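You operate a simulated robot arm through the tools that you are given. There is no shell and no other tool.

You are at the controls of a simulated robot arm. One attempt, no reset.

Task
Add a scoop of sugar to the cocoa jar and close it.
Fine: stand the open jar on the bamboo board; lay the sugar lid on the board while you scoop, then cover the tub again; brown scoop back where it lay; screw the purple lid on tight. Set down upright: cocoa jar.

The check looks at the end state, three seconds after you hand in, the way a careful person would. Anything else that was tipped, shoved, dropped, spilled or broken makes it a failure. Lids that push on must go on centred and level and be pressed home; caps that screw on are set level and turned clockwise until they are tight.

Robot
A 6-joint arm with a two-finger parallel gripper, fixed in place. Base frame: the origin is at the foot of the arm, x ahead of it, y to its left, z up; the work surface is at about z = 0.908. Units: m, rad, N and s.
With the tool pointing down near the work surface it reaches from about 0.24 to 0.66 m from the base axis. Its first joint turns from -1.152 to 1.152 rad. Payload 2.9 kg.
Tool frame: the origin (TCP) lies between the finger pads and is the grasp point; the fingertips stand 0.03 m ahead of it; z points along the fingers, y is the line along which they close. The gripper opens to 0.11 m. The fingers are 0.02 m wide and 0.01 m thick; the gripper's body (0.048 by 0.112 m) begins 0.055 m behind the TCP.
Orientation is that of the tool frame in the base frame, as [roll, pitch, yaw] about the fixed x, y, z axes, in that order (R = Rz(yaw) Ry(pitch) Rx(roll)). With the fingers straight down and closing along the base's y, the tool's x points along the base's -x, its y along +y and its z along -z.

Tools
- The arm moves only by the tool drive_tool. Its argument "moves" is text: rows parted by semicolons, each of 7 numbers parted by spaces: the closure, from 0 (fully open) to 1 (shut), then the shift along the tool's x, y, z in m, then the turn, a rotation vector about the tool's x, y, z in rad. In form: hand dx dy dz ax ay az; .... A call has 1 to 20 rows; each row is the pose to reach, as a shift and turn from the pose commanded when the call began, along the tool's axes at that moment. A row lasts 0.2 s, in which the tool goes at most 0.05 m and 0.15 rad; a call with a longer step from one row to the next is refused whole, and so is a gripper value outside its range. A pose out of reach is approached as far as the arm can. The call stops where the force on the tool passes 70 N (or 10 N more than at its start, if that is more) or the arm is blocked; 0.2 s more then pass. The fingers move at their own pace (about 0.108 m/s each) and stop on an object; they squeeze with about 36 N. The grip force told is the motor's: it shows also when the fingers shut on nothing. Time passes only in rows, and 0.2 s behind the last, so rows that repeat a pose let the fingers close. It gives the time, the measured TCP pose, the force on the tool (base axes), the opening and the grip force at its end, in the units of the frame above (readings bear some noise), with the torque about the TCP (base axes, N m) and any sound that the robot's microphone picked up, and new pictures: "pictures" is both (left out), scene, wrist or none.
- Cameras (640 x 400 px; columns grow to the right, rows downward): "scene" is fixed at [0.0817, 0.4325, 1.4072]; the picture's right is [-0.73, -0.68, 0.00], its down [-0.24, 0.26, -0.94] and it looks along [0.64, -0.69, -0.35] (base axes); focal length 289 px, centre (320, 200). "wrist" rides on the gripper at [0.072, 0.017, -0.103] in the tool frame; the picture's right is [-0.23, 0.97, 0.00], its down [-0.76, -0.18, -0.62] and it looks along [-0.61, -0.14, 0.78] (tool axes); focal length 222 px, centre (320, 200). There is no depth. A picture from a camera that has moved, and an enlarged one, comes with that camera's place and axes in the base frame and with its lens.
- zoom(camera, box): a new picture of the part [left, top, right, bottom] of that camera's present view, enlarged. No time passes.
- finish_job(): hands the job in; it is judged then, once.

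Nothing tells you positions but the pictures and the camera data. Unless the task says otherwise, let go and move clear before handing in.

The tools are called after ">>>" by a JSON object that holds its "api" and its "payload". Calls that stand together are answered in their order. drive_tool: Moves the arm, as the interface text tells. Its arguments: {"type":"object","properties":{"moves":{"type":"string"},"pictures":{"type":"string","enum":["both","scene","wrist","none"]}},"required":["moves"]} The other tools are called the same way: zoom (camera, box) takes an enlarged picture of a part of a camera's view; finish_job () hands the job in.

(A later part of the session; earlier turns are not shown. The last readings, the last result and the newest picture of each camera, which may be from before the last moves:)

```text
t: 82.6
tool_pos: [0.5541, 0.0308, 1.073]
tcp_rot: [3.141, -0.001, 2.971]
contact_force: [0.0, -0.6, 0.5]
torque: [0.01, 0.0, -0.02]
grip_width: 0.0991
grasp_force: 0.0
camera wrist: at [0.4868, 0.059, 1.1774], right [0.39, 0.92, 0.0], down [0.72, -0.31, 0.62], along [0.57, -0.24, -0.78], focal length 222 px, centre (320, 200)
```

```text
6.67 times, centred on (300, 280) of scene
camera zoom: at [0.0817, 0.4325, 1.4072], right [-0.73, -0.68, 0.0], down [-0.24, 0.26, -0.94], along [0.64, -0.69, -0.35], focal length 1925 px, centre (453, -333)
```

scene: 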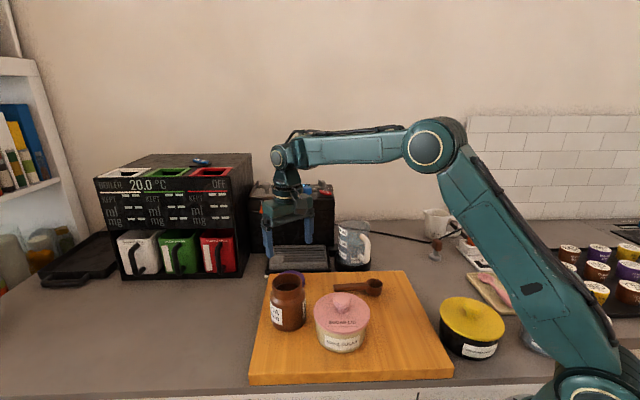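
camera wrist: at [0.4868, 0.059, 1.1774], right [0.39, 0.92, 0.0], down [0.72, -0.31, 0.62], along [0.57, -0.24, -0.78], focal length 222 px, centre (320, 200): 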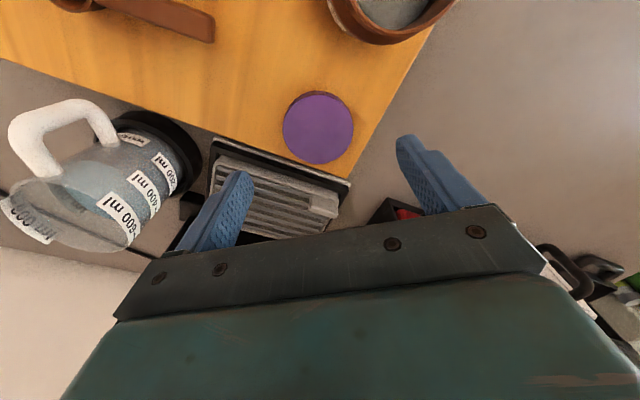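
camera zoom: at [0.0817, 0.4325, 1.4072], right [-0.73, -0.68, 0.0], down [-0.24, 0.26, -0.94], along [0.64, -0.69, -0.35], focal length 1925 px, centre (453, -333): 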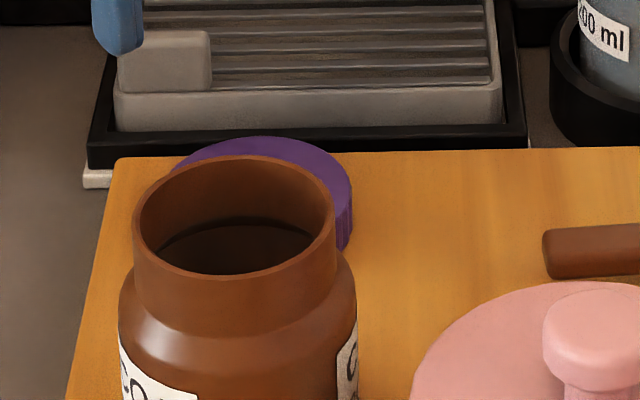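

The purple lid is about 71 mm across, centred at about (0.564, 0.026), with its flat side up. I'll shift over it and lower partway for a final alignment check.

>>> {"api": "drive_tool", "payload": {"moves": "0.1 -0.0055 -0.0015 0.01 0 0 0; 0.1 -0.0109 -0.003 0.025 0 0 0; 0.1 -0.0109 -0.003 0.043 0 0 0; 0.1 -0.0109 -0.003 0.043 0 0 0"}}

>>> {"api": "zoom", "payload": {"camera": "wrist", "box": [220, 60, 420, 220]}}

```text
t: 83.6
tool_pos: [0.5641, 0.0247, 1.0299]
tcp_rot: [-3.141, 0.0, 2.97]
contact_force: [1.2, 0.7, 1.1]
torque: [-0.01, -0.01, -0.02]
grip_width: 0.0989
grasp_force: 0.1
camera wrist: at [0.4973, 0.0544, 1.134], right [0.39, 0.92, 0.0], down [0.72, -0.31, 0.62], along [0.57, -0.24, -0.78], focal length 222 px, centre (320, 200)
```

scene: 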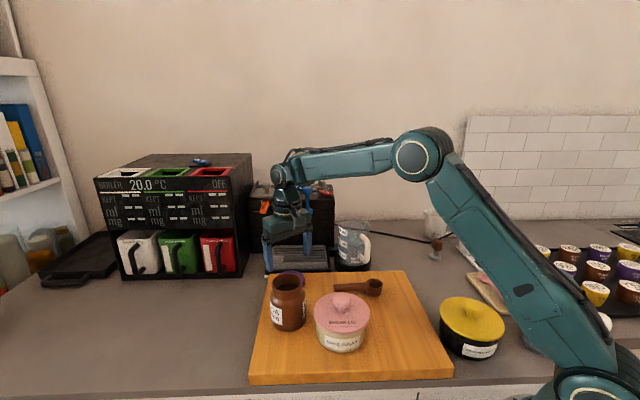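
wrist: 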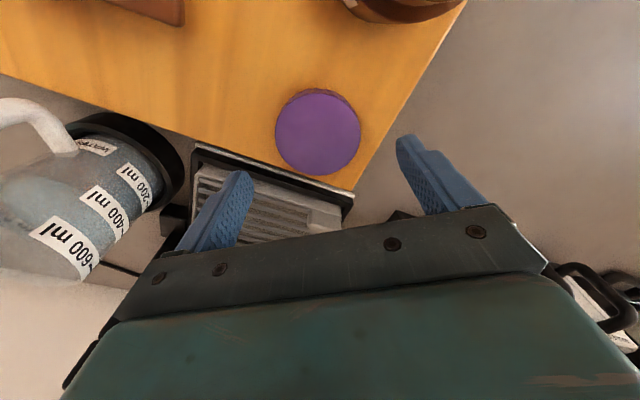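

```text
2.50 times, centred on (320, 140) of wrist
camera zoom: at [0.4973, 0.0544, 1.134], right [0.39, 0.92, 0.0], down [0.72, -0.31, 0.62], along [0.57, -0.24, -0.78], focal length 555 px, centre (320, 350)
```

zoom: 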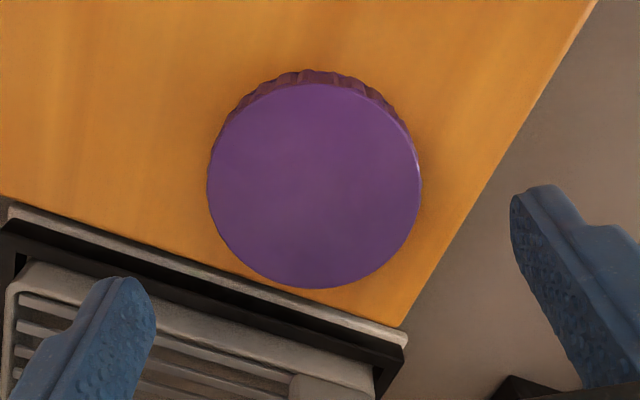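

>>> {"api": "drive_tool", "payload": {"moves": "0.1 -0.0023 -0.0029 0.01 0 0 0; 0.1 -0.0023 -0.0029 0.03 0 0 0; 0.1 -0.0023 -0.0029 0.046 0 0 0; 0.1 -0.0023 -0.0029 0.056 0 0 0; 0.1 -0.0023 -0.0029 0.056 0 0 0"}}

>>> {"api": "zoom", "payload": {"camera": "wrist", "box": [220, 60, 420, 220]}}

```text
t: 84.8
tool_pos: [0.5665, 0.0224, 0.9725]
tcp_rot: [-3.141, -0.002, 2.971]
contact_force: [0.0, 0.0, 0.4]
torque: [-0.01, -0.03, 0.0]
grip_width: 0.0992
grasp_force: 0.1
camera wrist: at [0.4989, 0.0515, 1.0779], right [0.39, 0.92, 0.0], down [0.72, -0.31, 0.62], along [0.57, -0.24, -0.78], focal length 222 px, centre (320, 200)
```

scene: 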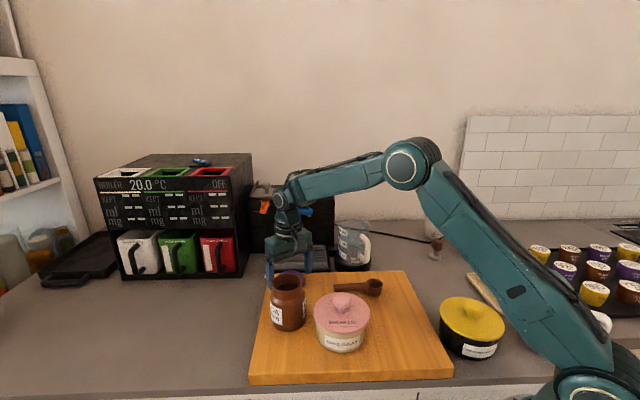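
wrist: 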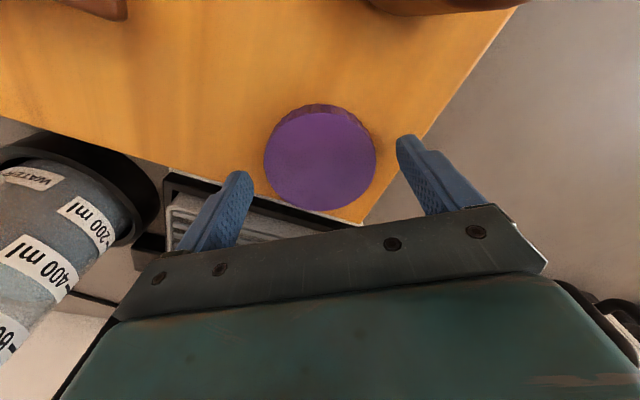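

```text
2.50 times, centred on (320, 140) of wrist
camera zoom: at [0.4989, 0.0515, 1.0779], right [0.39, 0.92, 0.0], down [0.72, -0.31, 0.62], along [0.57, -0.24, -0.78], focal length 555 px, centre (320, 350)
```

zoom: 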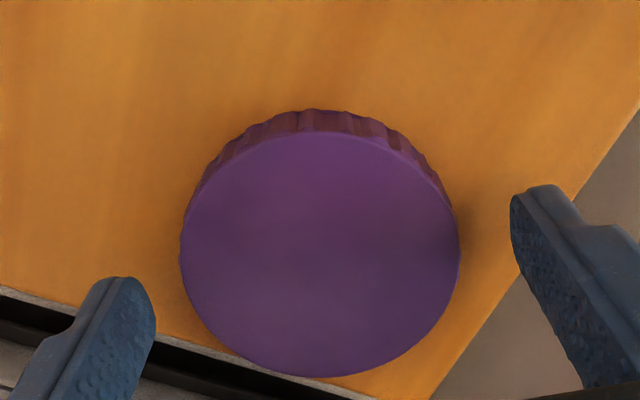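

The fingers are around the lid. I'll close once to centre it along this direction, then open, turn 90° and close again so the lid ends up exactly on the tool axis.

>>> {"api": "drive_tool", "payload": {"moves": "0.25 0 0 0 0 0 0; 0.4 0 0 0 0 0 0; 0.6 0 0 0 0 0 0; 0.6 0 0 0 0 0 0; 0.6 0 0 0 0 0 0", "pictures": "wrist"}}

```text
t: 86.0
tool_pos: [0.5678, 0.0226, 0.9752]
tcp_rot: [-3.141, 0.0, 2.972]
contact_force: [-0.3, 0.1, -0.4]
torque: [0.03, 0.02, -0.01]
grip_width: 0.0719
grasp_force: 35.8
camera wrist: at [0.4989, 0.0515, 1.0782], right [0.39, 0.92, 0.0], down [0.72, -0.31, 0.62], along [0.57, -0.24, -0.78], focal length 222 px, centre (320, 200)
```

wrist: 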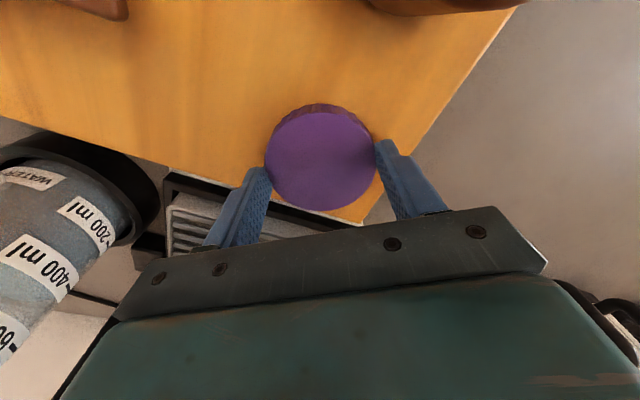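

>>> {"api": "drive_tool", "payload": {"moves": "0.3 0 0 0 0 0 0; 0.1 0 0 0 0 0 0; 0.1 0 0 0 0 0 0; 0.1 0 0 0 0 0 -0.143; 0.1 0 0 0 0 0 -0.286; 0.1 0 0 0 0 0 -0.429; 0.1 0 0 0 0 0 -0.571; 0.1 0 0 0 0 0 -0.714; 0.1 0 0 0 0 0 -0.857; 0.1 0 0 0 0 0 -1.0; 0.1 0 0 0 0 0 -1.143; 0.1 0 0 0 0 0 -1.286; 0.1 0 0 0 0 0 -1.429; 0.1 0 0 0 0 0 -1.571; 0.1 0 0 0 0 0 -1.571"}}

>>> {"api": "zoom", "payload": {"camera": "wrist", "box": [220, 60, 420, 220]}}

```text
t: 89.2
tool_pos: [0.5672, 0.0219, 0.9746]
tcp_rot: [-3.141, -0.001, -1.741]
contact_force: [-0.2, 0.7, -0.4]
torque: [0.04, 0.0, 0.0]
grip_width: 0.099
grasp_force: 0.1
camera wrist: at [0.5393, -0.0468, 1.0789], right [-0.92, 0.39, 0.0], down [0.3, 0.72, 0.62], along [0.24, 0.57, -0.78], focal length 222 px, centre (320, 200)
```

scene: 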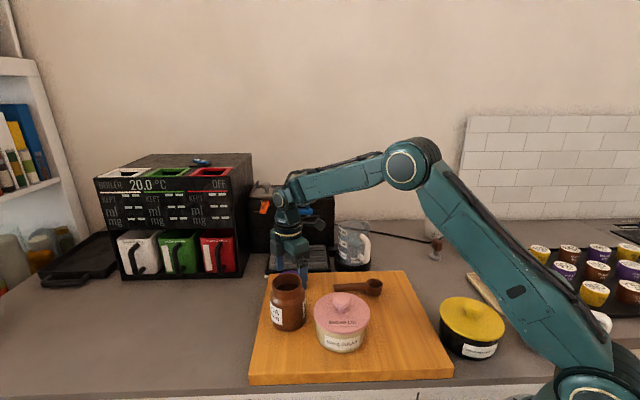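
wrist: 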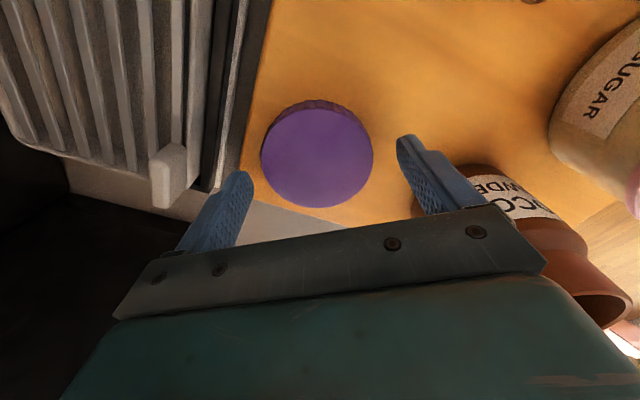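

```text
2.50 times, centred on (320, 140) of wrist
camera zoom: at [0.5393, -0.0468, 1.0789], right [-0.92, 0.39, 0.0], down [0.3, 0.72, 0.62], along [0.24, 0.57, -0.78], focal length 555 px, centre (320, 350)
```

zoom: 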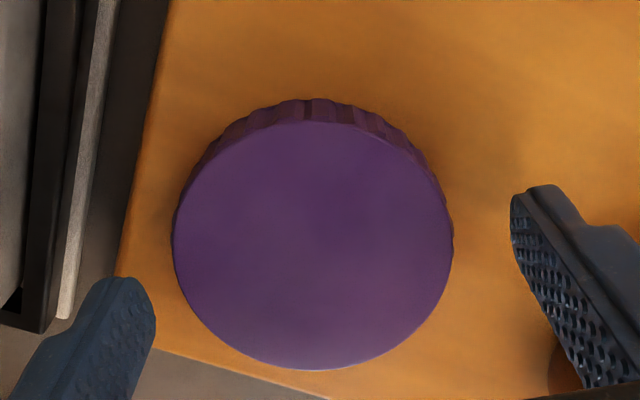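

>>> {"api": "drive_tool", "payload": {"moves": "0.25 0 0 0 0 0 0; 0.4 0 0 0 0 0 0; 0.7 0 0 0 0 0 0; 1 0 0 0 0 0 0; 1 0 0 0 0 0 0; 1 0 0 0 0 0 0", "pictures": "wrist"}}

>>> {"api": "zoom", "payload": {"camera": "wrist", "box": [220, 60, 420, 220]}}

```text
t: 90.6
tool_pos: [0.5672, 0.0219, 0.9756]
tcp_rot: [3.141, 0.0, -1.743]
contact_force: [-0.4, -0.1, 0.6]
torque: [-0.02, -0.04, -0.01]
grip_width: 0.0703
grasp_force: 35.9
camera wrist: at [0.5391, -0.0468, 1.0789], right [-0.92, 0.39, 0.0], down [0.31, 0.72, 0.62], along [0.24, 0.57, -0.78], focal length 222 px, centre (320, 200)
```

wrist: 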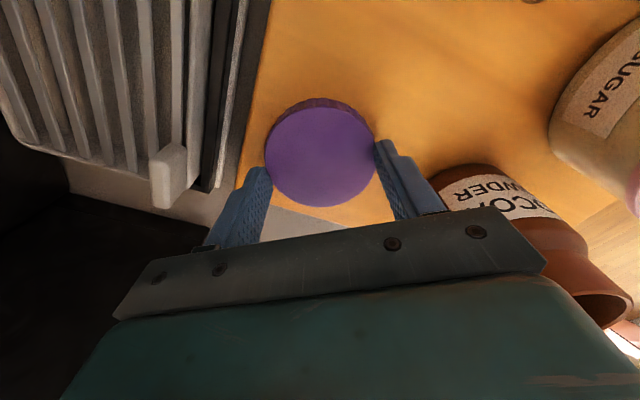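

```text
2.50 times, centred on (320, 140) of wrist
camera zoom: at [0.5391, -0.0468, 1.0789], right [-0.92, 0.39, 0.0], down [0.31, 0.72, 0.62], along [0.24, 0.57, -0.78], focal length 555 px, centre (320, 350)
```

zoom: 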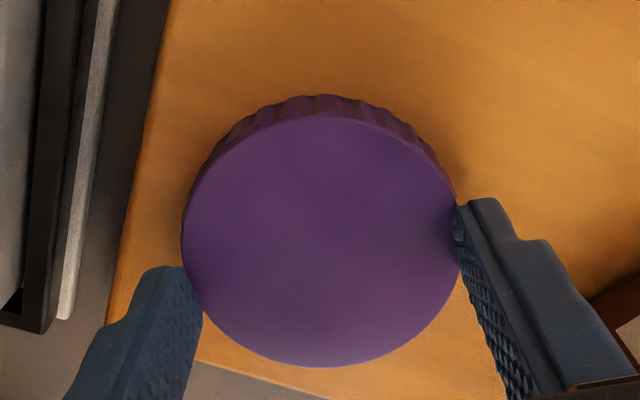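

The lid is gripped and centred. I'll lift it and carry it over to above the jar.

>>> {"api": "drive_tool", "payload": {"moves": "1 0 0 -0.02 0 0 0; 1 0 0 -0.055 0 0 0; 1 0 0 -0.095 0 0 0; 1 -0.0068 0.0103 -0.105 0 0 0; 1 -0.0204 0.031 -0.115 0 0 0; 1 -0.034 0.0517 -0.12 0 0 0; 1 -0.0476 0.0723 -0.125 0 0 0; 1 -0.0612 0.093 -0.125 0 0 0; 1 -0.068 0.1033 -0.125 0 0 0; 1 -0.068 0.1033 -0.125 0 0 0"}}

>>> {"api": "zoom", "payload": {"camera": "scene", "box": [250, 240, 330, 340]}}

>>> {"api": "zoom", "payload": {"camera": "wrist", "box": [220, 20, 420, 220]}}

```text
t: 92.8
tool_pos: [0.4759, 0.1074, 1.1003]
tcp_rot: [-3.141, 0.001, -1.741]
contact_force: [-0.1, -0.9, 1.2]
torque: [-0.01, 0.0, -0.02]
grip_width: 0.0712
grasp_force: 36.0
camera wrist: at [0.4486, 0.0377, 1.2037], right [-0.92, 0.39, 0.0], down [0.31, 0.72, 0.62], along [0.24, 0.57, -0.78], focal length 222 px, centre (320, 200)
```

scene: 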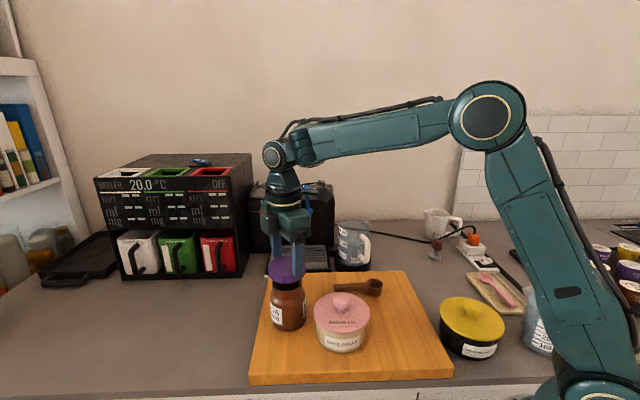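
wrist: 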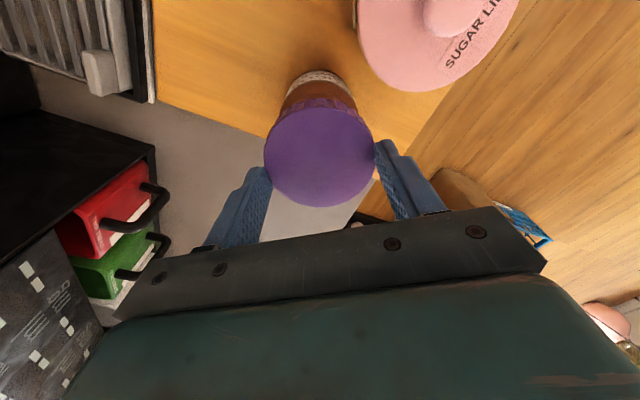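

```text
4.00 times, centred on (290, 290) of scene
camera zoom: at [0.0817, 0.4325, 1.4072], right [-0.73, -0.68, 0.0], down [-0.24, 0.26, -0.94], along [0.64, -0.69, -0.35], focal length 1155 px, centre (440, -160)
```

zoom: 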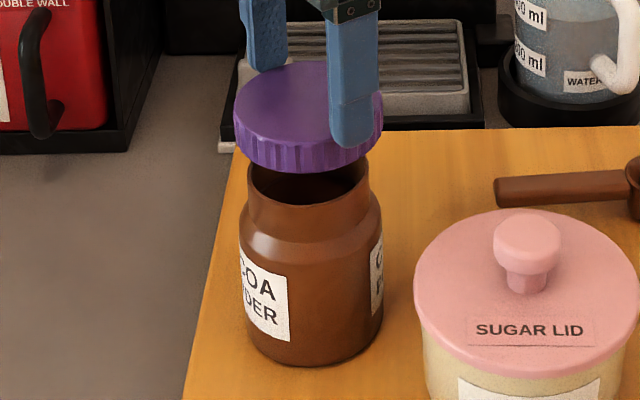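

```text
2.00 times, centred on (320, 120) of wrist
camera zoom: at [0.4486, 0.0377, 1.2037], right [-0.92, 0.39, 0.0], down [0.31, 0.72, 0.62], along [0.24, 0.57, -0.78], focal length 444 px, centre (320, 360)
```

zoom: 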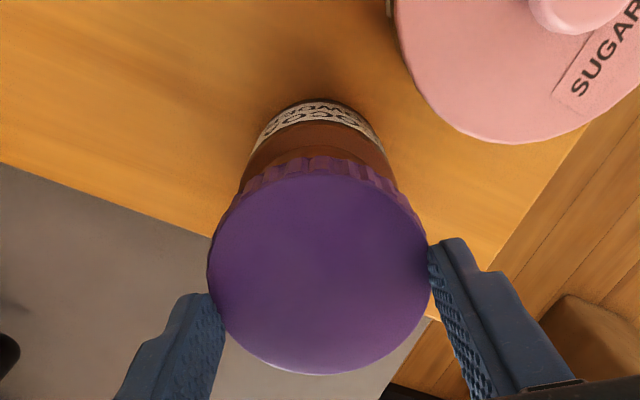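

The lid is over the jar. I'll shift about 1 mm and come down to just above the rim to check the alignment up close.

>>> {"api": "drive_tool", "payload": {"moves": "1 -0.0003 -0.0005 0.008 0 0 0; 1 -0.0007 -0.0011 0.016 0 0 0; 1 -0.0007 -0.0011 0.022 0 0 0; 1 -0.0007 -0.0011 0.022 0 0 0"}}

>>> {"api": "zoom", "payload": {"camera": "scene", "box": [260, 255, 320, 330]}}

>>> {"api": "zoom", "payload": {"camera": "wrist", "box": [240, 40, 400, 200]}}

```text
t: 93.8
tool_pos: [0.4789, 0.1066, 1.078]
tcp_rot: [-3.141, 0.0, -1.742]
contact_force: [-0.5, 0.4, -0.6]
torque: [0.0, -0.02, -0.02]
grip_width: 0.0709
grasp_force: 36.2
camera wrist: at [0.4498, 0.0384, 1.182], right [-0.92, 0.39, 0.0], down [0.31, 0.72, 0.62], along [0.24, 0.57, -0.78], focal length 222 px, centre (320, 200)
```

scene: 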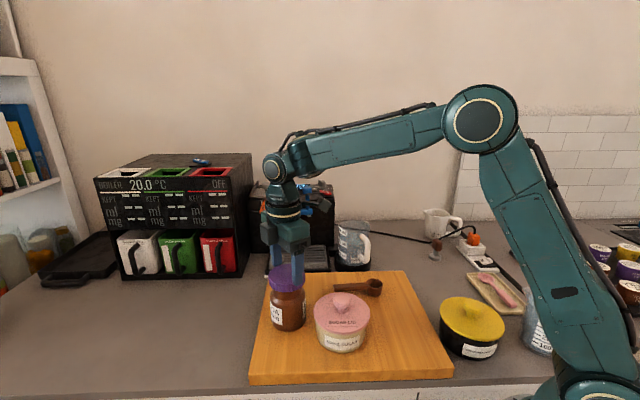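
wrist: 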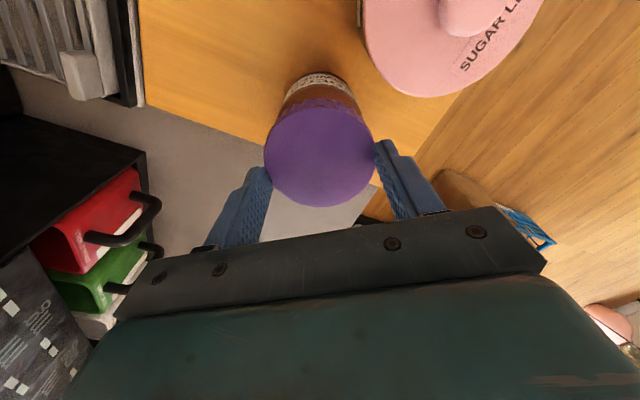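

```text
5.33 times, centred on (290, 292) of scene
camera zoom: at [0.0817, 0.4325, 1.4072], right [-0.73, -0.68, 0.0], down [-0.24, 0.26, -0.94], along [0.64, -0.69, -0.35], focal length 1540 px, centre (480, -293)
```

zoom: 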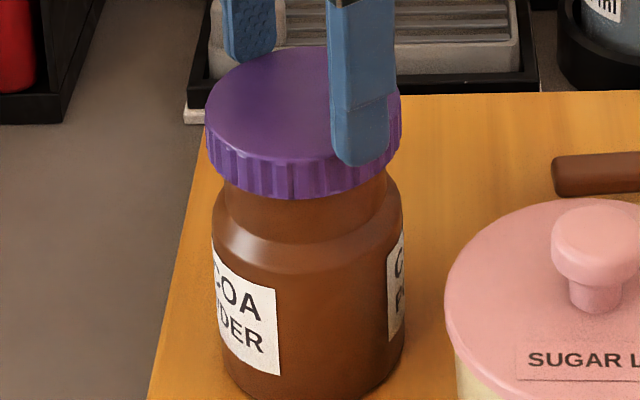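

```text
2.50 times, centred on (320, 120) of wrist
camera zoom: at [0.4498, 0.0384, 1.182], right [-0.92, 0.39, 0.0], down [0.31, 0.72, 0.62], along [0.24, 0.57, -0.78], focal length 555 px, centre (320, 400)
```

zoom: 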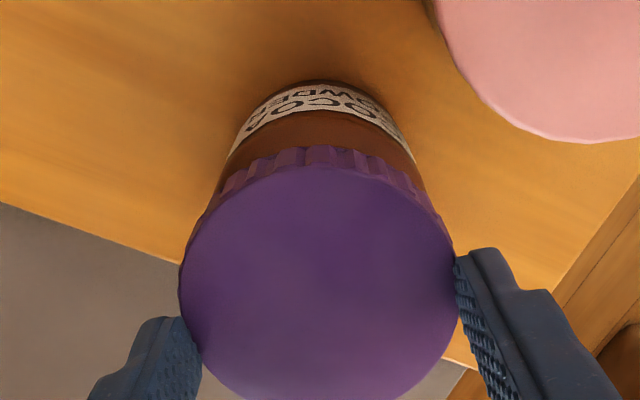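

Comparing both views, the lid needs about 3 mm along +y and 1 mm along -x to sit on the jar's axis. I'll shift and re-check.

>>> {"api": "drive_tool", "payload": {"moves": "1 -0.0015 0.0006 0 0 0 0; 1 -0.003 0.0012 0 0 0 0; 1 -0.003 0.0012 0 0 0 0"}}

>>> {"api": "zoom", "payload": {"camera": "scene", "box": [260, 255, 320, 330]}}

>>> {"api": "zoom", "payload": {"camera": "wrist", "box": [240, 40, 400, 200]}}

```text
t: 94.6
tool_pos: [0.4773, 0.1104, 1.0775]
tcp_rot: [-3.141, -0.002, -1.741]
contact_force: [0.4, -0.2, 1.1]
torque: [0.02, 0.0, -0.02]
grip_width: 0.071
grasp_force: 36.1
camera wrist: at [0.4493, 0.0419, 1.182], right [-0.92, 0.39, 0.0], down [0.3, 0.72, 0.62], along [0.24, 0.57, -0.78], focal length 222 px, centre (320, 200)
```

scene: 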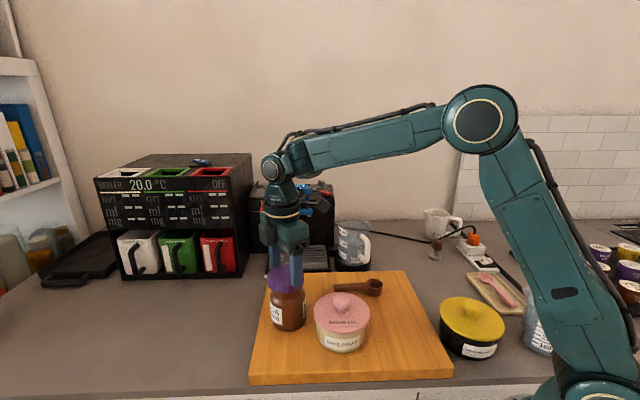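
wrist: 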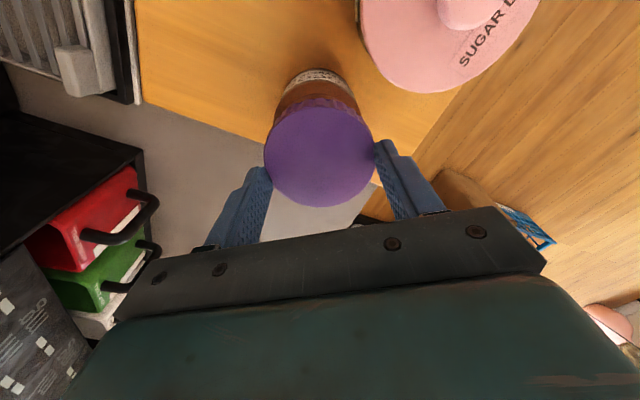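

```text
5.33 times, centred on (290, 292) of scene
camera zoom: at [0.0817, 0.4325, 1.4072], right [-0.73, -0.68, 0.0], down [-0.24, 0.26, -0.94], along [0.64, -0.69, -0.35], focal length 1540 px, centre (480, -293)
```

zoom: 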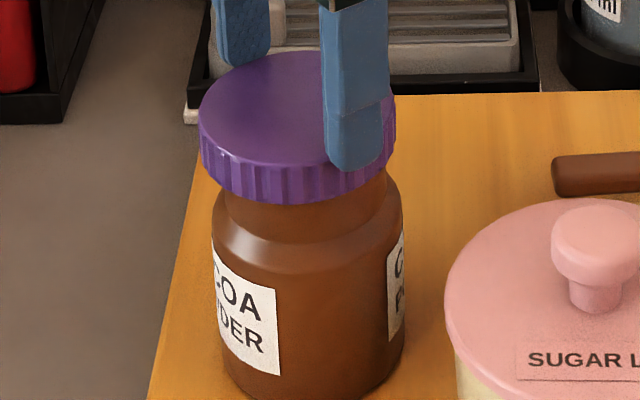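

```text
2.50 times, centred on (320, 120) of wrist
camera zoom: at [0.4493, 0.0419, 1.182], right [-0.92, 0.39, 0.0], down [0.3, 0.72, 0.62], along [0.24, 0.57, -0.78], focal length 555 px, centre (320, 400)
```

zoom: 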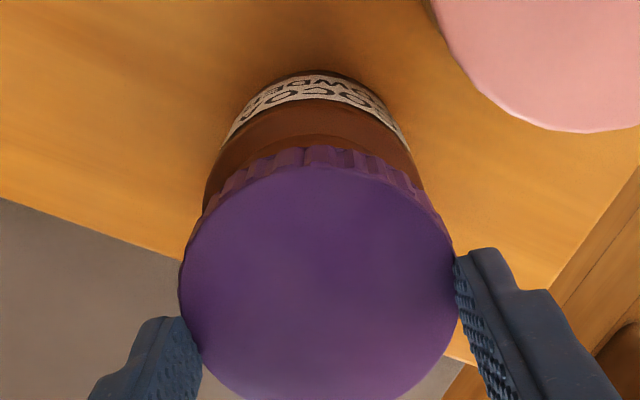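

>>> {"api": "drive_tool", "payload": {"moves": "1 0.0007 0 0 0 0 0; 1 0.0013 0 0 0 0 0; 1 0.0013 0 0.003 0 0 0; 1 0.0013 0 0.003 0 0 0"}}

>>> {"api": "zoom", "payload": {"camera": "scene", "box": [260, 255, 320, 330]}}

>>> {"api": "zoom", "payload": {"camera": "wrist", "box": [240, 40, 400, 200]}}

```text
t: 95.6
tool_pos: [0.4772, 0.1089, 1.0746]
tcp_rot: [-3.141, -0.001, -1.742]
contact_force: [0.4, -0.1, -0.5]
torque: [0.01, 0.02, 0.01]
grip_width: 0.0707
grasp_force: 36.4
camera wrist: at [0.4494, 0.0398, 1.1787], right [-0.92, 0.39, 0.0], down [0.31, 0.72, 0.62], along [0.24, 0.57, -0.78], focal length 222 px, centre (320, 200)
```

scene: 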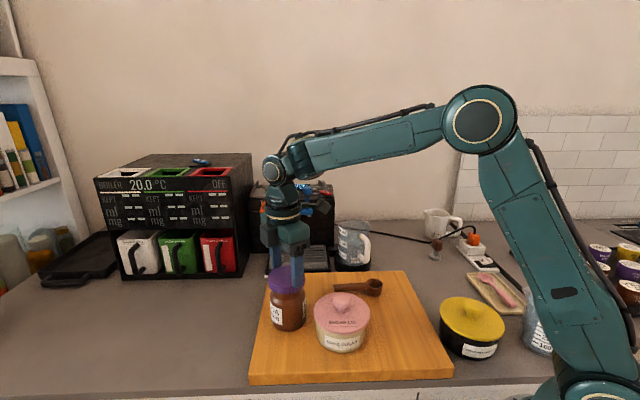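
wrist: 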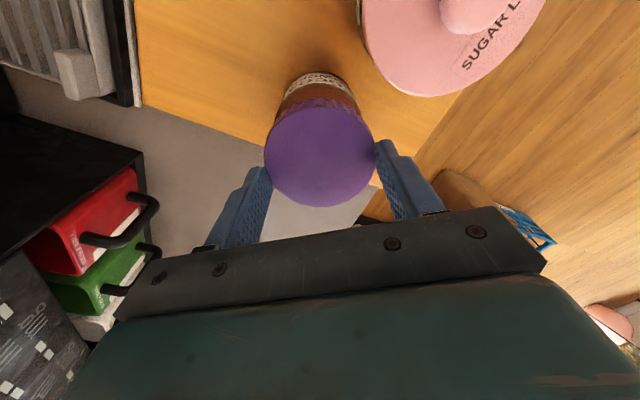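

```text
5.33 times, centred on (290, 292) of scene
camera zoom: at [0.0817, 0.4325, 1.4072], right [-0.73, -0.68, 0.0], down [-0.24, 0.26, -0.94], along [0.64, -0.69, -0.35], focal length 1540 px, centre (480, -293)
```

zoom: 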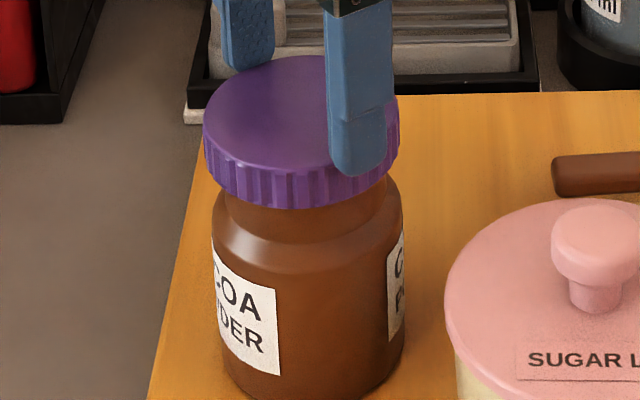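

```text
2.50 times, centred on (320, 120) of wrist
camera zoom: at [0.4494, 0.0398, 1.1787], right [-0.92, 0.39, 0.0], down [0.31, 0.72, 0.62], along [0.24, 0.57, -0.78], focal length 555 px, centre (320, 400)
```

zoom: 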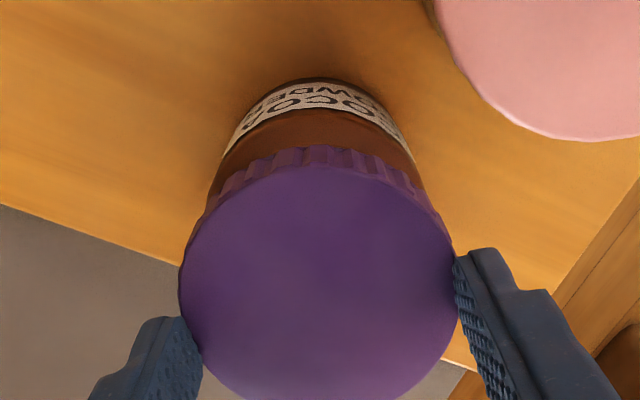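

The lid is now aligned with the neck in both views. I'll lower it slowly to find first contact.

>>> {"api": "drive_tool", "payload": {"moves": "1 0 0 0.002 0 0 0; 1 0 0 0.004 0 0 0; 1 0 0 0.006 0 0 0; 1 0 0 0.006 0 0 0", "pictures": "none"}}

```text
t: 96.6
tool_pos: [0.4762, 0.1087, 1.0689]
tcp_rot: [3.139, -0.001, -1.741]
contact_force: [0.1, -1.2, -0.2]
torque: [-0.04, 0.03, 0.01]
grip_width: 0.0704
grasp_force: 36.1
```

>>> {"api": "drive_tool", "payload": {"moves": "1 0 0 0.0015 0 0 0; 1 0 0 0.003 0 0 0; 1 0 0 0.003 0 0 0", "pictures": "none"}}

>>> {"api": "zoom", "payload": {"camera": "scene", "box": [260, 255, 320, 330]}}

```text
t: 97.4
tool_pos: [0.4777, 0.1089, 1.0656]
tcp_rot: [-3.141, 0.001, -1.741]
contact_force: [-0.4, -1.0, -0.3]
torque: [-0.05, 0.01, -0.01]
grip_width: 0.0702
grasp_force: 35.8
```

```text
5.33 times, centred on (290, 292) of scene
camera zoom: at [0.0817, 0.4324, 1.4072], right [-0.73, -0.68, 0.0], down [-0.24, 0.26, -0.94], along [0.64, -0.69, -0.35], focal length 1540 px, centre (480, -293)
```

zoom: 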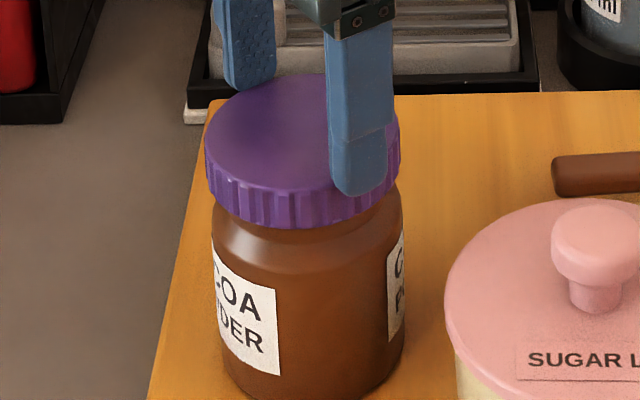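

>>> {"api": "drive_tool", "payload": {"moves": "1 0 0 0.0015 0 0 0; 1 0 0 0.003 0 0 0; 1 0 0 0.003 0 0 0", "pictures": "none"}}

>>> {"api": "zoom", "payload": {"camera": "scene", "box": [260, 255, 320, 330]}}

```text
t: 98.2
tool_pos: [0.4778, 0.108, 1.0634]
tcp_rot: [3.142, -0.002, -1.742]
contact_force: [0.7, -0.5, 0.2]
torque: [0.03, 0.02, -0.03]
grip_width: 0.07
grasp_force: 36.1
```

```text
5.33 times, centred on (290, 292) of scene
camera zoom: at [0.0817, 0.4325, 1.4072], right [-0.73, -0.68, 0.0], down [-0.24, 0.26, -0.94], along [0.64, -0.69, -0.35], focal length 1540 px, centre (480, -293)
```

zoom: 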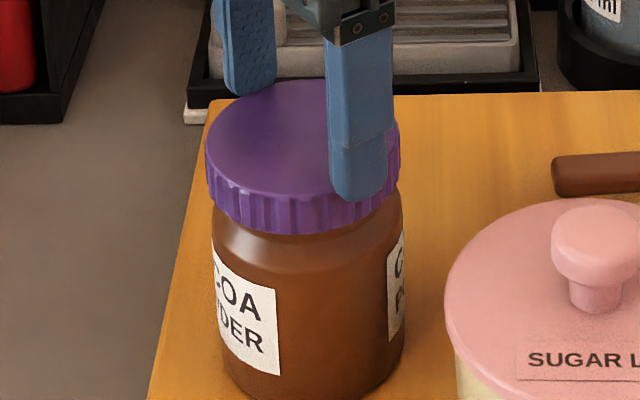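

>>> {"api": "drive_tool", "payload": {"moves": "1 0 0 0.001 0 0 0; 1 0 0 0.002 0 0 0; 1 0 0 0.002 0 0 0", "pictures": "none"}}

```text
t: 99.0
tool_pos: [0.4784, 0.1085, 1.061]
tcp_rot: [3.141, 0.001, -1.744]
contact_force: [-2.4, -2.5, 8.7]
torque: [-0.16, 0.3, -0.1]
grip_width: 0.0698
grasp_force: 36.5
```

The lid has touched the thread at 9 N. I'll now turn clockwise with light downward pressure and watch force and torque.

>>> {"api": "drive_tool", "payload": {"moves": "1 0 0 0.0002 0 0 0.08; 1 0 0 0.0004 0 0 0.16; 1 0 0 0.0006 0 0 0.25; 1 0 0 0.0008 0 0 0.35; 1 0 0 0.001 0 0 0.45; 1 0 0 0.001 0 0 0.55; 1 0 0 0.001 0 0 0.55"}}

>>> {"api": "zoom", "payload": {"camera": "scene", "box": [260, 255, 320, 330]}}

```text
t: 100.6
tool_pos: [0.4775, 0.1087, 1.0617]
tcp_rot: [-3.14, 0.003, -2.294]
contact_force: [0.0, -3.1, 25.5]
torque: [-0.11, -0.13, -0.03]
grip_width: 0.0696
grasp_force: 35.6
camera wrist: at [0.4175, 0.0654, 1.165], right [-0.58, 0.81, 0.0], down [0.64, 0.45, 0.63], along [0.51, 0.36, -0.78], focal length 222 px, centre (320, 200)
```

scene: 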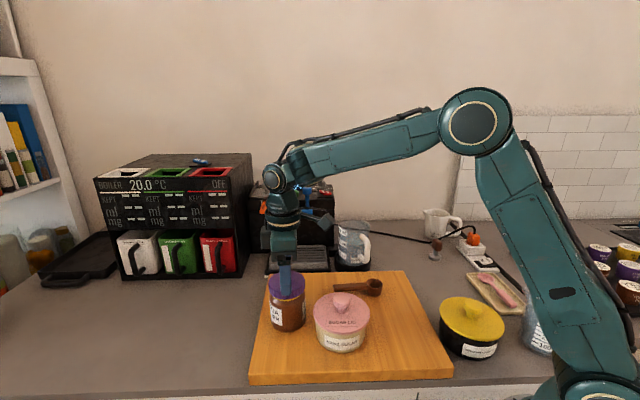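
wrist: 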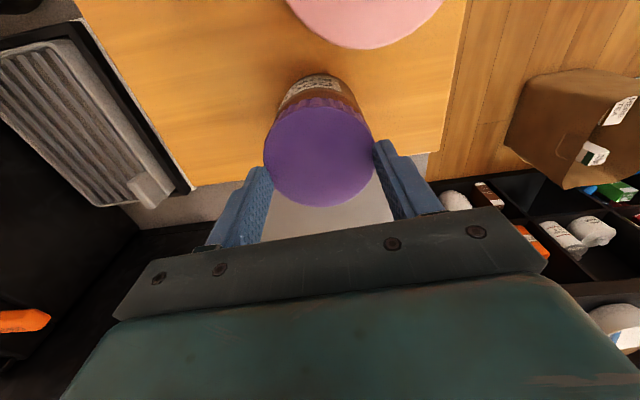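

```text
5.33 times, centred on (290, 292) of scene
camera zoom: at [0.0813, 0.4323, 1.4073], right [-0.73, -0.68, 0.0], down [-0.24, 0.26, -0.94], along [0.64, -0.69, -0.35], focal length 1540 px, centre (480, -293)
```

zoom: 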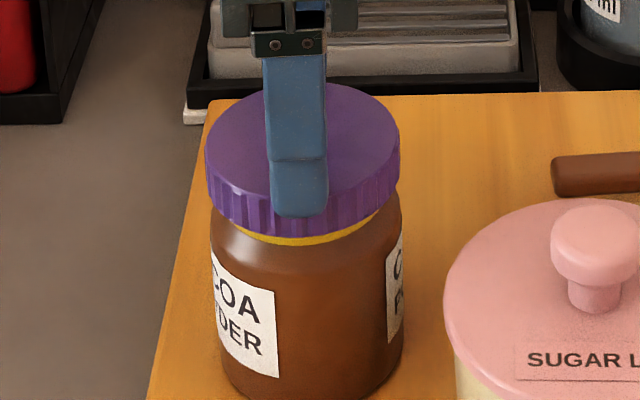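

>>> {"api": "zoom", "payload": {"camera": "scene", "box": [270, 270, 310, 310]}}

>>> {"api": "zoom", "payload": {"camera": "wrist", "box": [240, 50, 400, 210]}}

```text
10.00 times, centred on (290, 290) of scene
camera zoom: at [0.0813, 0.4323, 1.4073], right [-0.73, -0.68, 0.0], down [-0.24, 0.26, -0.94], along [0.64, -0.69, -0.35], focal length 2887 px, centre (620, -700)
```

zoom: 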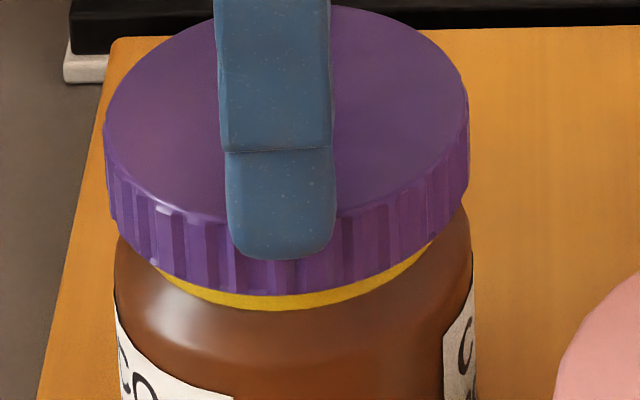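

```text
2.50 times, centred on (320, 130) of wrist
camera zoom: at [0.4175, 0.0654, 1.165], right [-0.58, 0.81, 0.0], down [0.64, 0.45, 0.63], along [0.51, 0.36, -0.78], focal length 555 px, centre (320, 375)
```

zoom: 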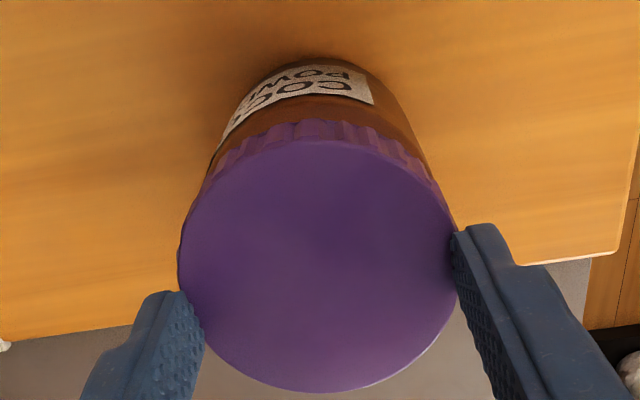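

The thread seems engaged: a yellow ring now shows under the lid, and the jar is not turning with it. I'll keep turning clockwise.

>>> {"api": "drive_tool", "payload": {"moves": "1 0 0 0.0001 0 0 0.1; 1 0 0 0.0002 0 0 0.2; 1 0 0 0.0003 0 0 0.3; 1 0 0 0.0004 0 0 0.4; 1 0 0 0.0005 0 0 0.5; 1 0 0 0.0006 0 0 0.6; 1 0 0 0.0007 0 0 0.7; 1 0 0 0.0008 0 0 0.8; 1 0 0 0.0009 0 0 0.9; 1 0 0 0.001 0 0 1.0; 1 0 0 0.001 0 0 1.0"}}

>>> {"api": "zoom", "payload": {"camera": "scene", "box": [260, 255, 320, 330]}}

```text
t: 103.0
tool_pos: [0.4781, 0.108, 1.0605]
tcp_rot: [3.14, 0.004, 2.988]
contact_force: [2.4, -8.6, 26.6]
torque: [-0.45, -0.16, 0.02]
grip_width: 0.0694
grasp_force: 36.2
camera wrist: at [0.4091, 0.1362, 1.1644], right [0.37, 0.93, 0.0], down [0.72, -0.29, 0.62], along [0.58, -0.23, -0.78], focal length 222 px, centre (320, 200)
```

scene: 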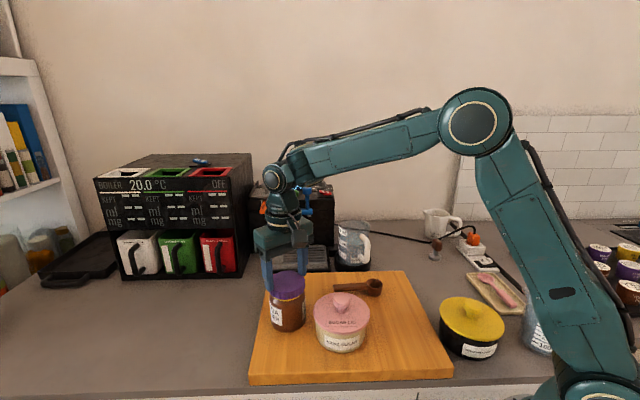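
wrist: 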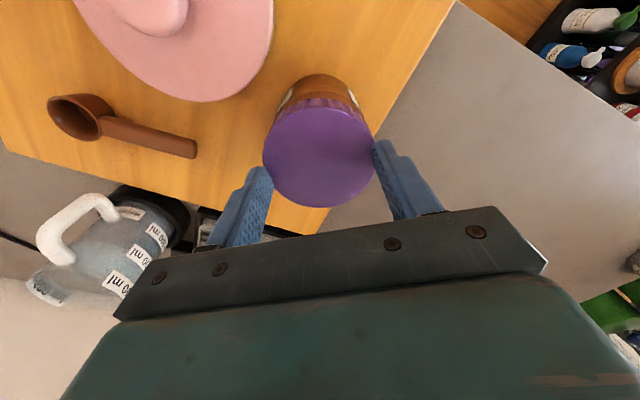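

```text
5.33 times, centred on (290, 292) of scene
camera zoom: at [0.0814, 0.4321, 1.4073], right [-0.73, -0.68, 0.0], down [-0.24, 0.26, -0.94], along [0.64, -0.69, -0.35], focal length 1540 px, centre (480, -293)
```

zoom: 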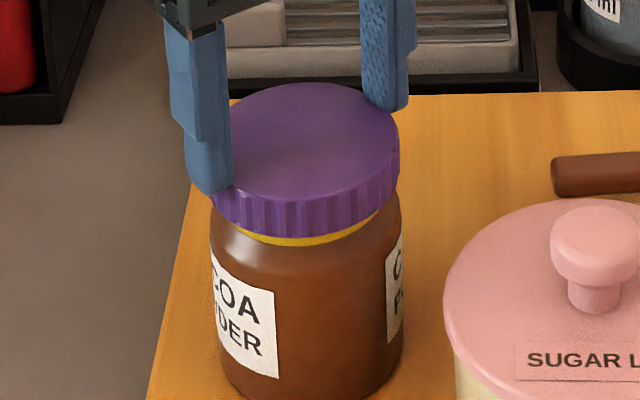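

It turns freely with low torque. I'll correct the small sideways offset and keep turning clockwise as far as the wrist allows.

>>> {"api": "drive_tool", "payload": {"moves": "1 -0.0006 -0.0007 0.0001 0 0 0.05; 1 -0.0012 -0.0014 0.0002 0 0 0.15; 1 -0.0011 -0.0016 0.0003 0 0 0.25; 1 -0.001 -0.0018 0.0004 0 0 0.35; 1 -0.0009 -0.002 0.0005 0 0 0.45; 1 -0.0008 -0.0022 0.0006 0 0 0.55; 1 -0.0007 -0.0024 0.0007 0 0 0.65; 1 -0.0006 -0.0025 0.0008 0 0 0.75; 1 -0.0005 -0.0027 0.0009 0 0 0.85; 1 -0.0005 -0.0028 0.001 0 0 0.95; 1 -0.0005 -0.0028 0.001 0 0 0.95"}}

>>> {"api": "zoom", "payload": {"camera": "scene", "box": [260, 255, 320, 330]}}

```text
t: 105.4
tool_pos: [0.4788, 0.1078, 1.0603]
tcp_rot: [3.135, 0.001, 2.038]
contact_force: [4.2, 7.8, 30.2]
torque: [0.01, 0.24, -0.02]
grip_width: 0.0694
grasp_force: 35.7
camera wrist: at [0.4612, 0.1784, 1.1644], right [0.97, 0.24, 0.01], down [0.18, -0.76, 0.62], along [0.15, -0.6, -0.78], focal length 222 px, centre (320, 200)
```

scene: 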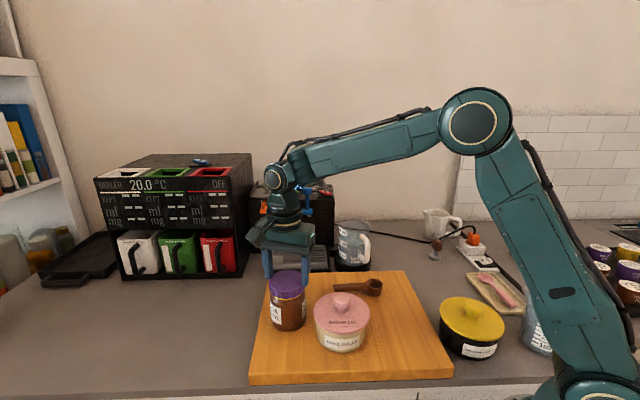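
wrist: 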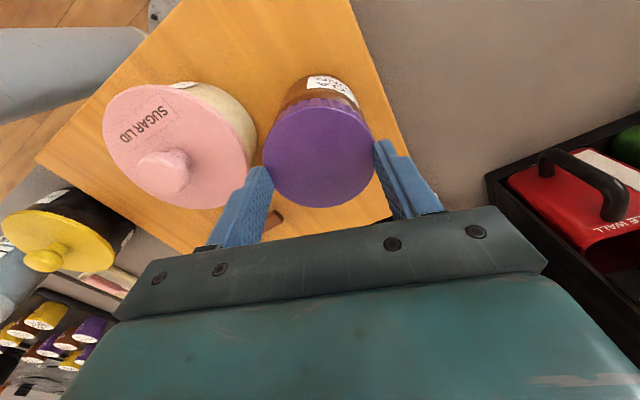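

```text
5.33 times, centred on (290, 292) of scene
camera zoom: at [0.0813, 0.4326, 1.4072], right [-0.73, -0.68, 0.0], down [-0.24, 0.26, -0.94], along [0.64, -0.69, -0.35], focal length 1540 px, centre (480, -293)
```

zoom: 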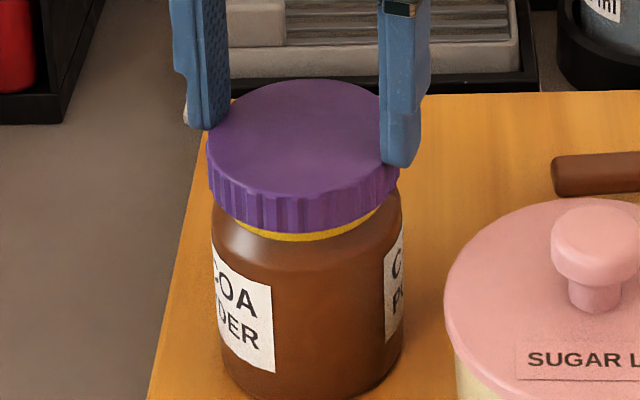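

It's still turning freely. I'll continue clockwise and see how far this wrist stroke goes.

>>> {"api": "drive_tool", "payload": {"moves": "1 0 0 0.0001 0 0 0.1; 1 0 0 0.0002 0 0 0.2; 1 0 0 0.0003 0 0 0.3; 1 0 0 0.0004 0 0 0.4; 1 0 0 0.0005 0 0 0.5; 1 0 0 0.0006 0 0 0.6; 1 0 0 0.0006 0 0 0.7; 1 0 0 0.0006 0 0 0.8; 1 0 0 0.0006 0 0 0.8"}}

>>> {"api": "zoom", "payload": {"camera": "scene", "box": [260, 255, 320, 330]}}

```text
t: 107.4
tool_pos: [0.4787, 0.1072, 1.0608]
tcp_rot: [3.137, -0.004, 1.238]
contact_force: [2.2, 5.1, 34.1]
torque: [0.05, 0.69, -0.02]
grip_width: 0.0691
grasp_force: 36.5
camera wrist: at [0.518, 0.169, 1.1647], right [0.85, -0.53, 0.0], down [-0.42, -0.66, 0.62], along [-0.33, -0.53, -0.79], focal length 222 px, centre (320, 200)
```

scene: 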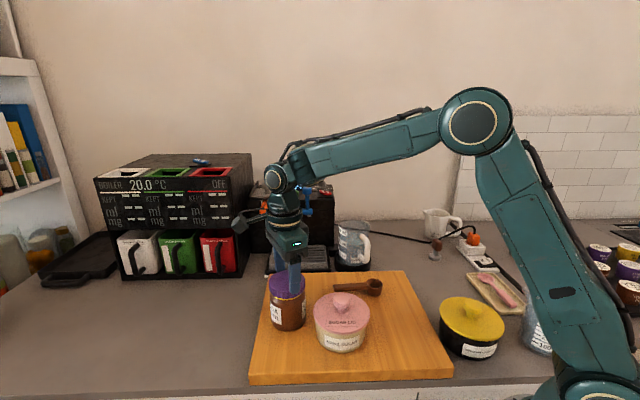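
wrist: 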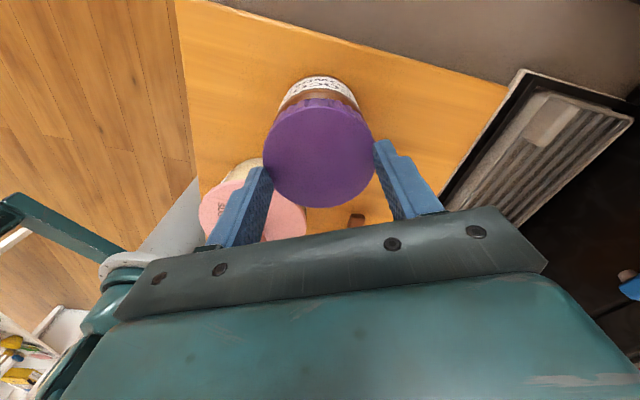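

```text
5.33 times, centred on (290, 292) of scene
camera zoom: at [0.0813, 0.4325, 1.4072], right [-0.73, -0.68, 0.0], down [-0.24, 0.26, -0.94], along [0.64, -0.69, -0.35], focal length 1540 px, centre (480, -293)
```

zoom: 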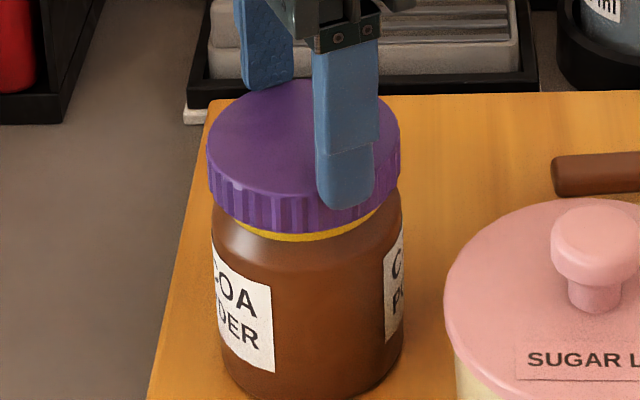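

>>> {"api": "zoom", "payload": {"camera": "scene", "box": [268, 265, 312, 309]}}

>>> {"api": "zoom", "payload": {"camera": "wrist", "box": [240, 50, 400, 210]}}

```text
9.09 times, centred on (290, 287) of scene
camera zoom: at [0.0813, 0.4325, 1.4072], right [-0.73, -0.68, 0.0], down [-0.24, 0.26, -0.94], along [0.64, -0.69, -0.35], focal length 2625 px, centre (593, -591)
```

zoom: 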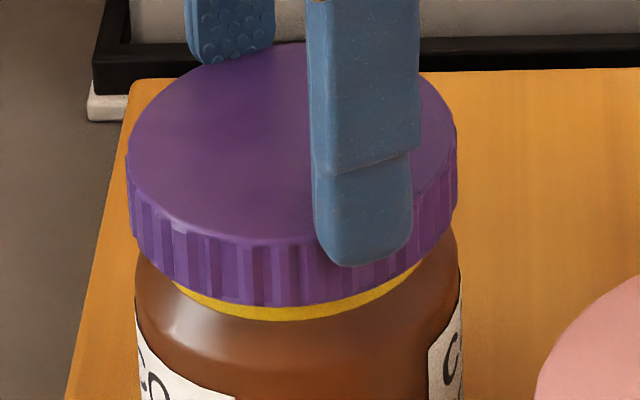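

```text
2.50 times, centred on (320, 130) of wrist
camera zoom: at [0.518, 0.169, 1.1647], right [0.85, -0.53, 0.0], down [-0.42, -0.66, 0.62], along [-0.33, -0.53, -0.79], focal length 555 px, centre (320, 375)
```

zoom: 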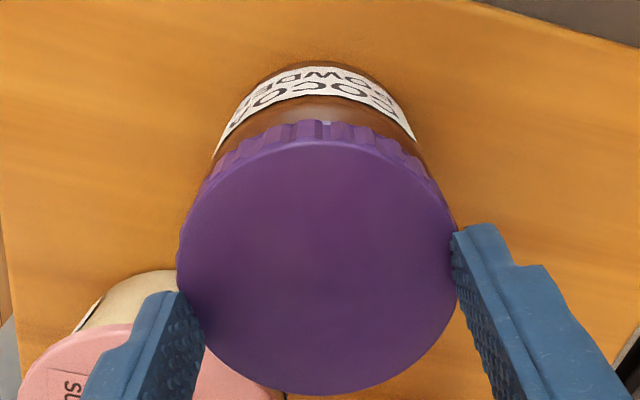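

The lid looks level and centred, and the jar isn't spinning. I'll ease the sideways load and keep going clockwise.

>>> {"api": "drive_tool", "payload": {"moves": "1 0.0006 0.0001 -0.0002 0 0 0.1; 1 0.0011 0.0002 -0.0004 0 0 0.2; 1 0.0011 0.0002 -0.0004 0 0 0.3; 1 0.0011 0.0002 -0.0004 0 0 0.4; 1 0.0011 0.0002 -0.0004 0 0 0.5; 1 0.0011 0.0002 -0.0004 0 0 0.6; 1 0.0011 0.0002 -0.0004 0 0 0.7; 1 0.0011 0.0002 -0.0004 0 0 0.8; 1 0.0011 0.0002 -0.0004 0 0 0.9; 1 0.0011 0.0002 -0.0004 0 0 0.9"}}

>>> {"api": "zoom", "payload": {"camera": "scene", "box": [260, 255, 320, 330]}}

```text
t: 109.6
tool_pos: [0.4771, 0.1068, 1.0602]
tcp_rot: [3.137, -0.003, 0.344]
contact_force: [-5.6, 3.5, 34.8]
torque: [0.88, 0.59, 0.34]
grip_width: 0.0696
grasp_force: 35.7
camera wrist: at [0.5518, 0.116, 1.1646], right [0.12, -0.99, 0.0], down [-0.78, -0.09, 0.62], along [-0.61, -0.07, -0.79], focal length 222 px, centre (320, 200)
```

scene: 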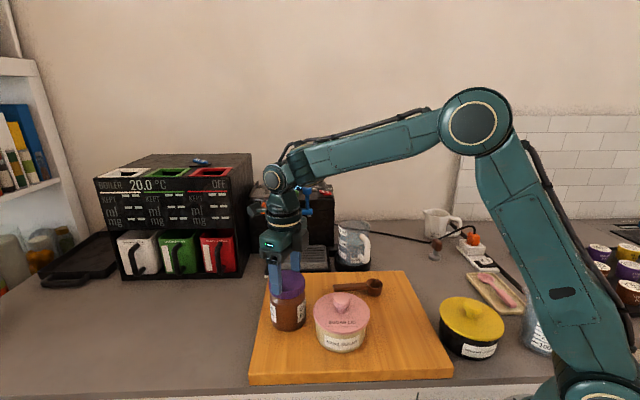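
wrist: 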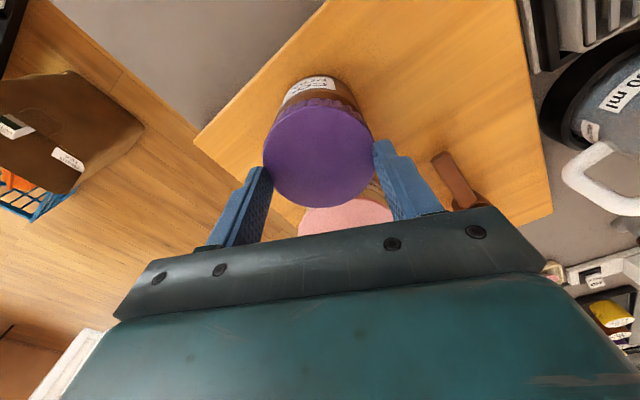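

```text
5.33 times, centred on (290, 292) of scene
camera zoom: at [0.081, 0.4324, 1.4072], right [-0.73, -0.68, 0.0], down [-0.24, 0.26, -0.94], along [0.64, -0.69, -0.35], focal length 1540 px, centre (480, -293)
```

zoom: 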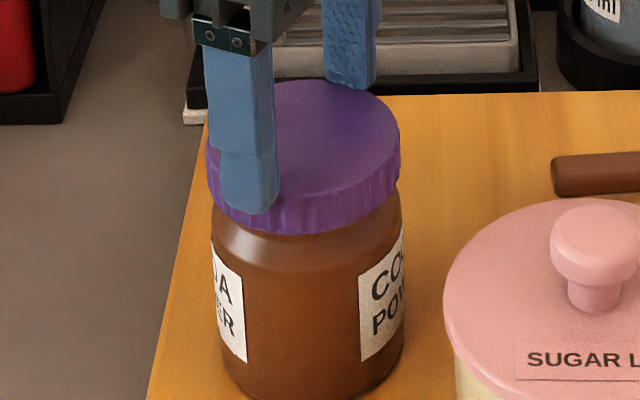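

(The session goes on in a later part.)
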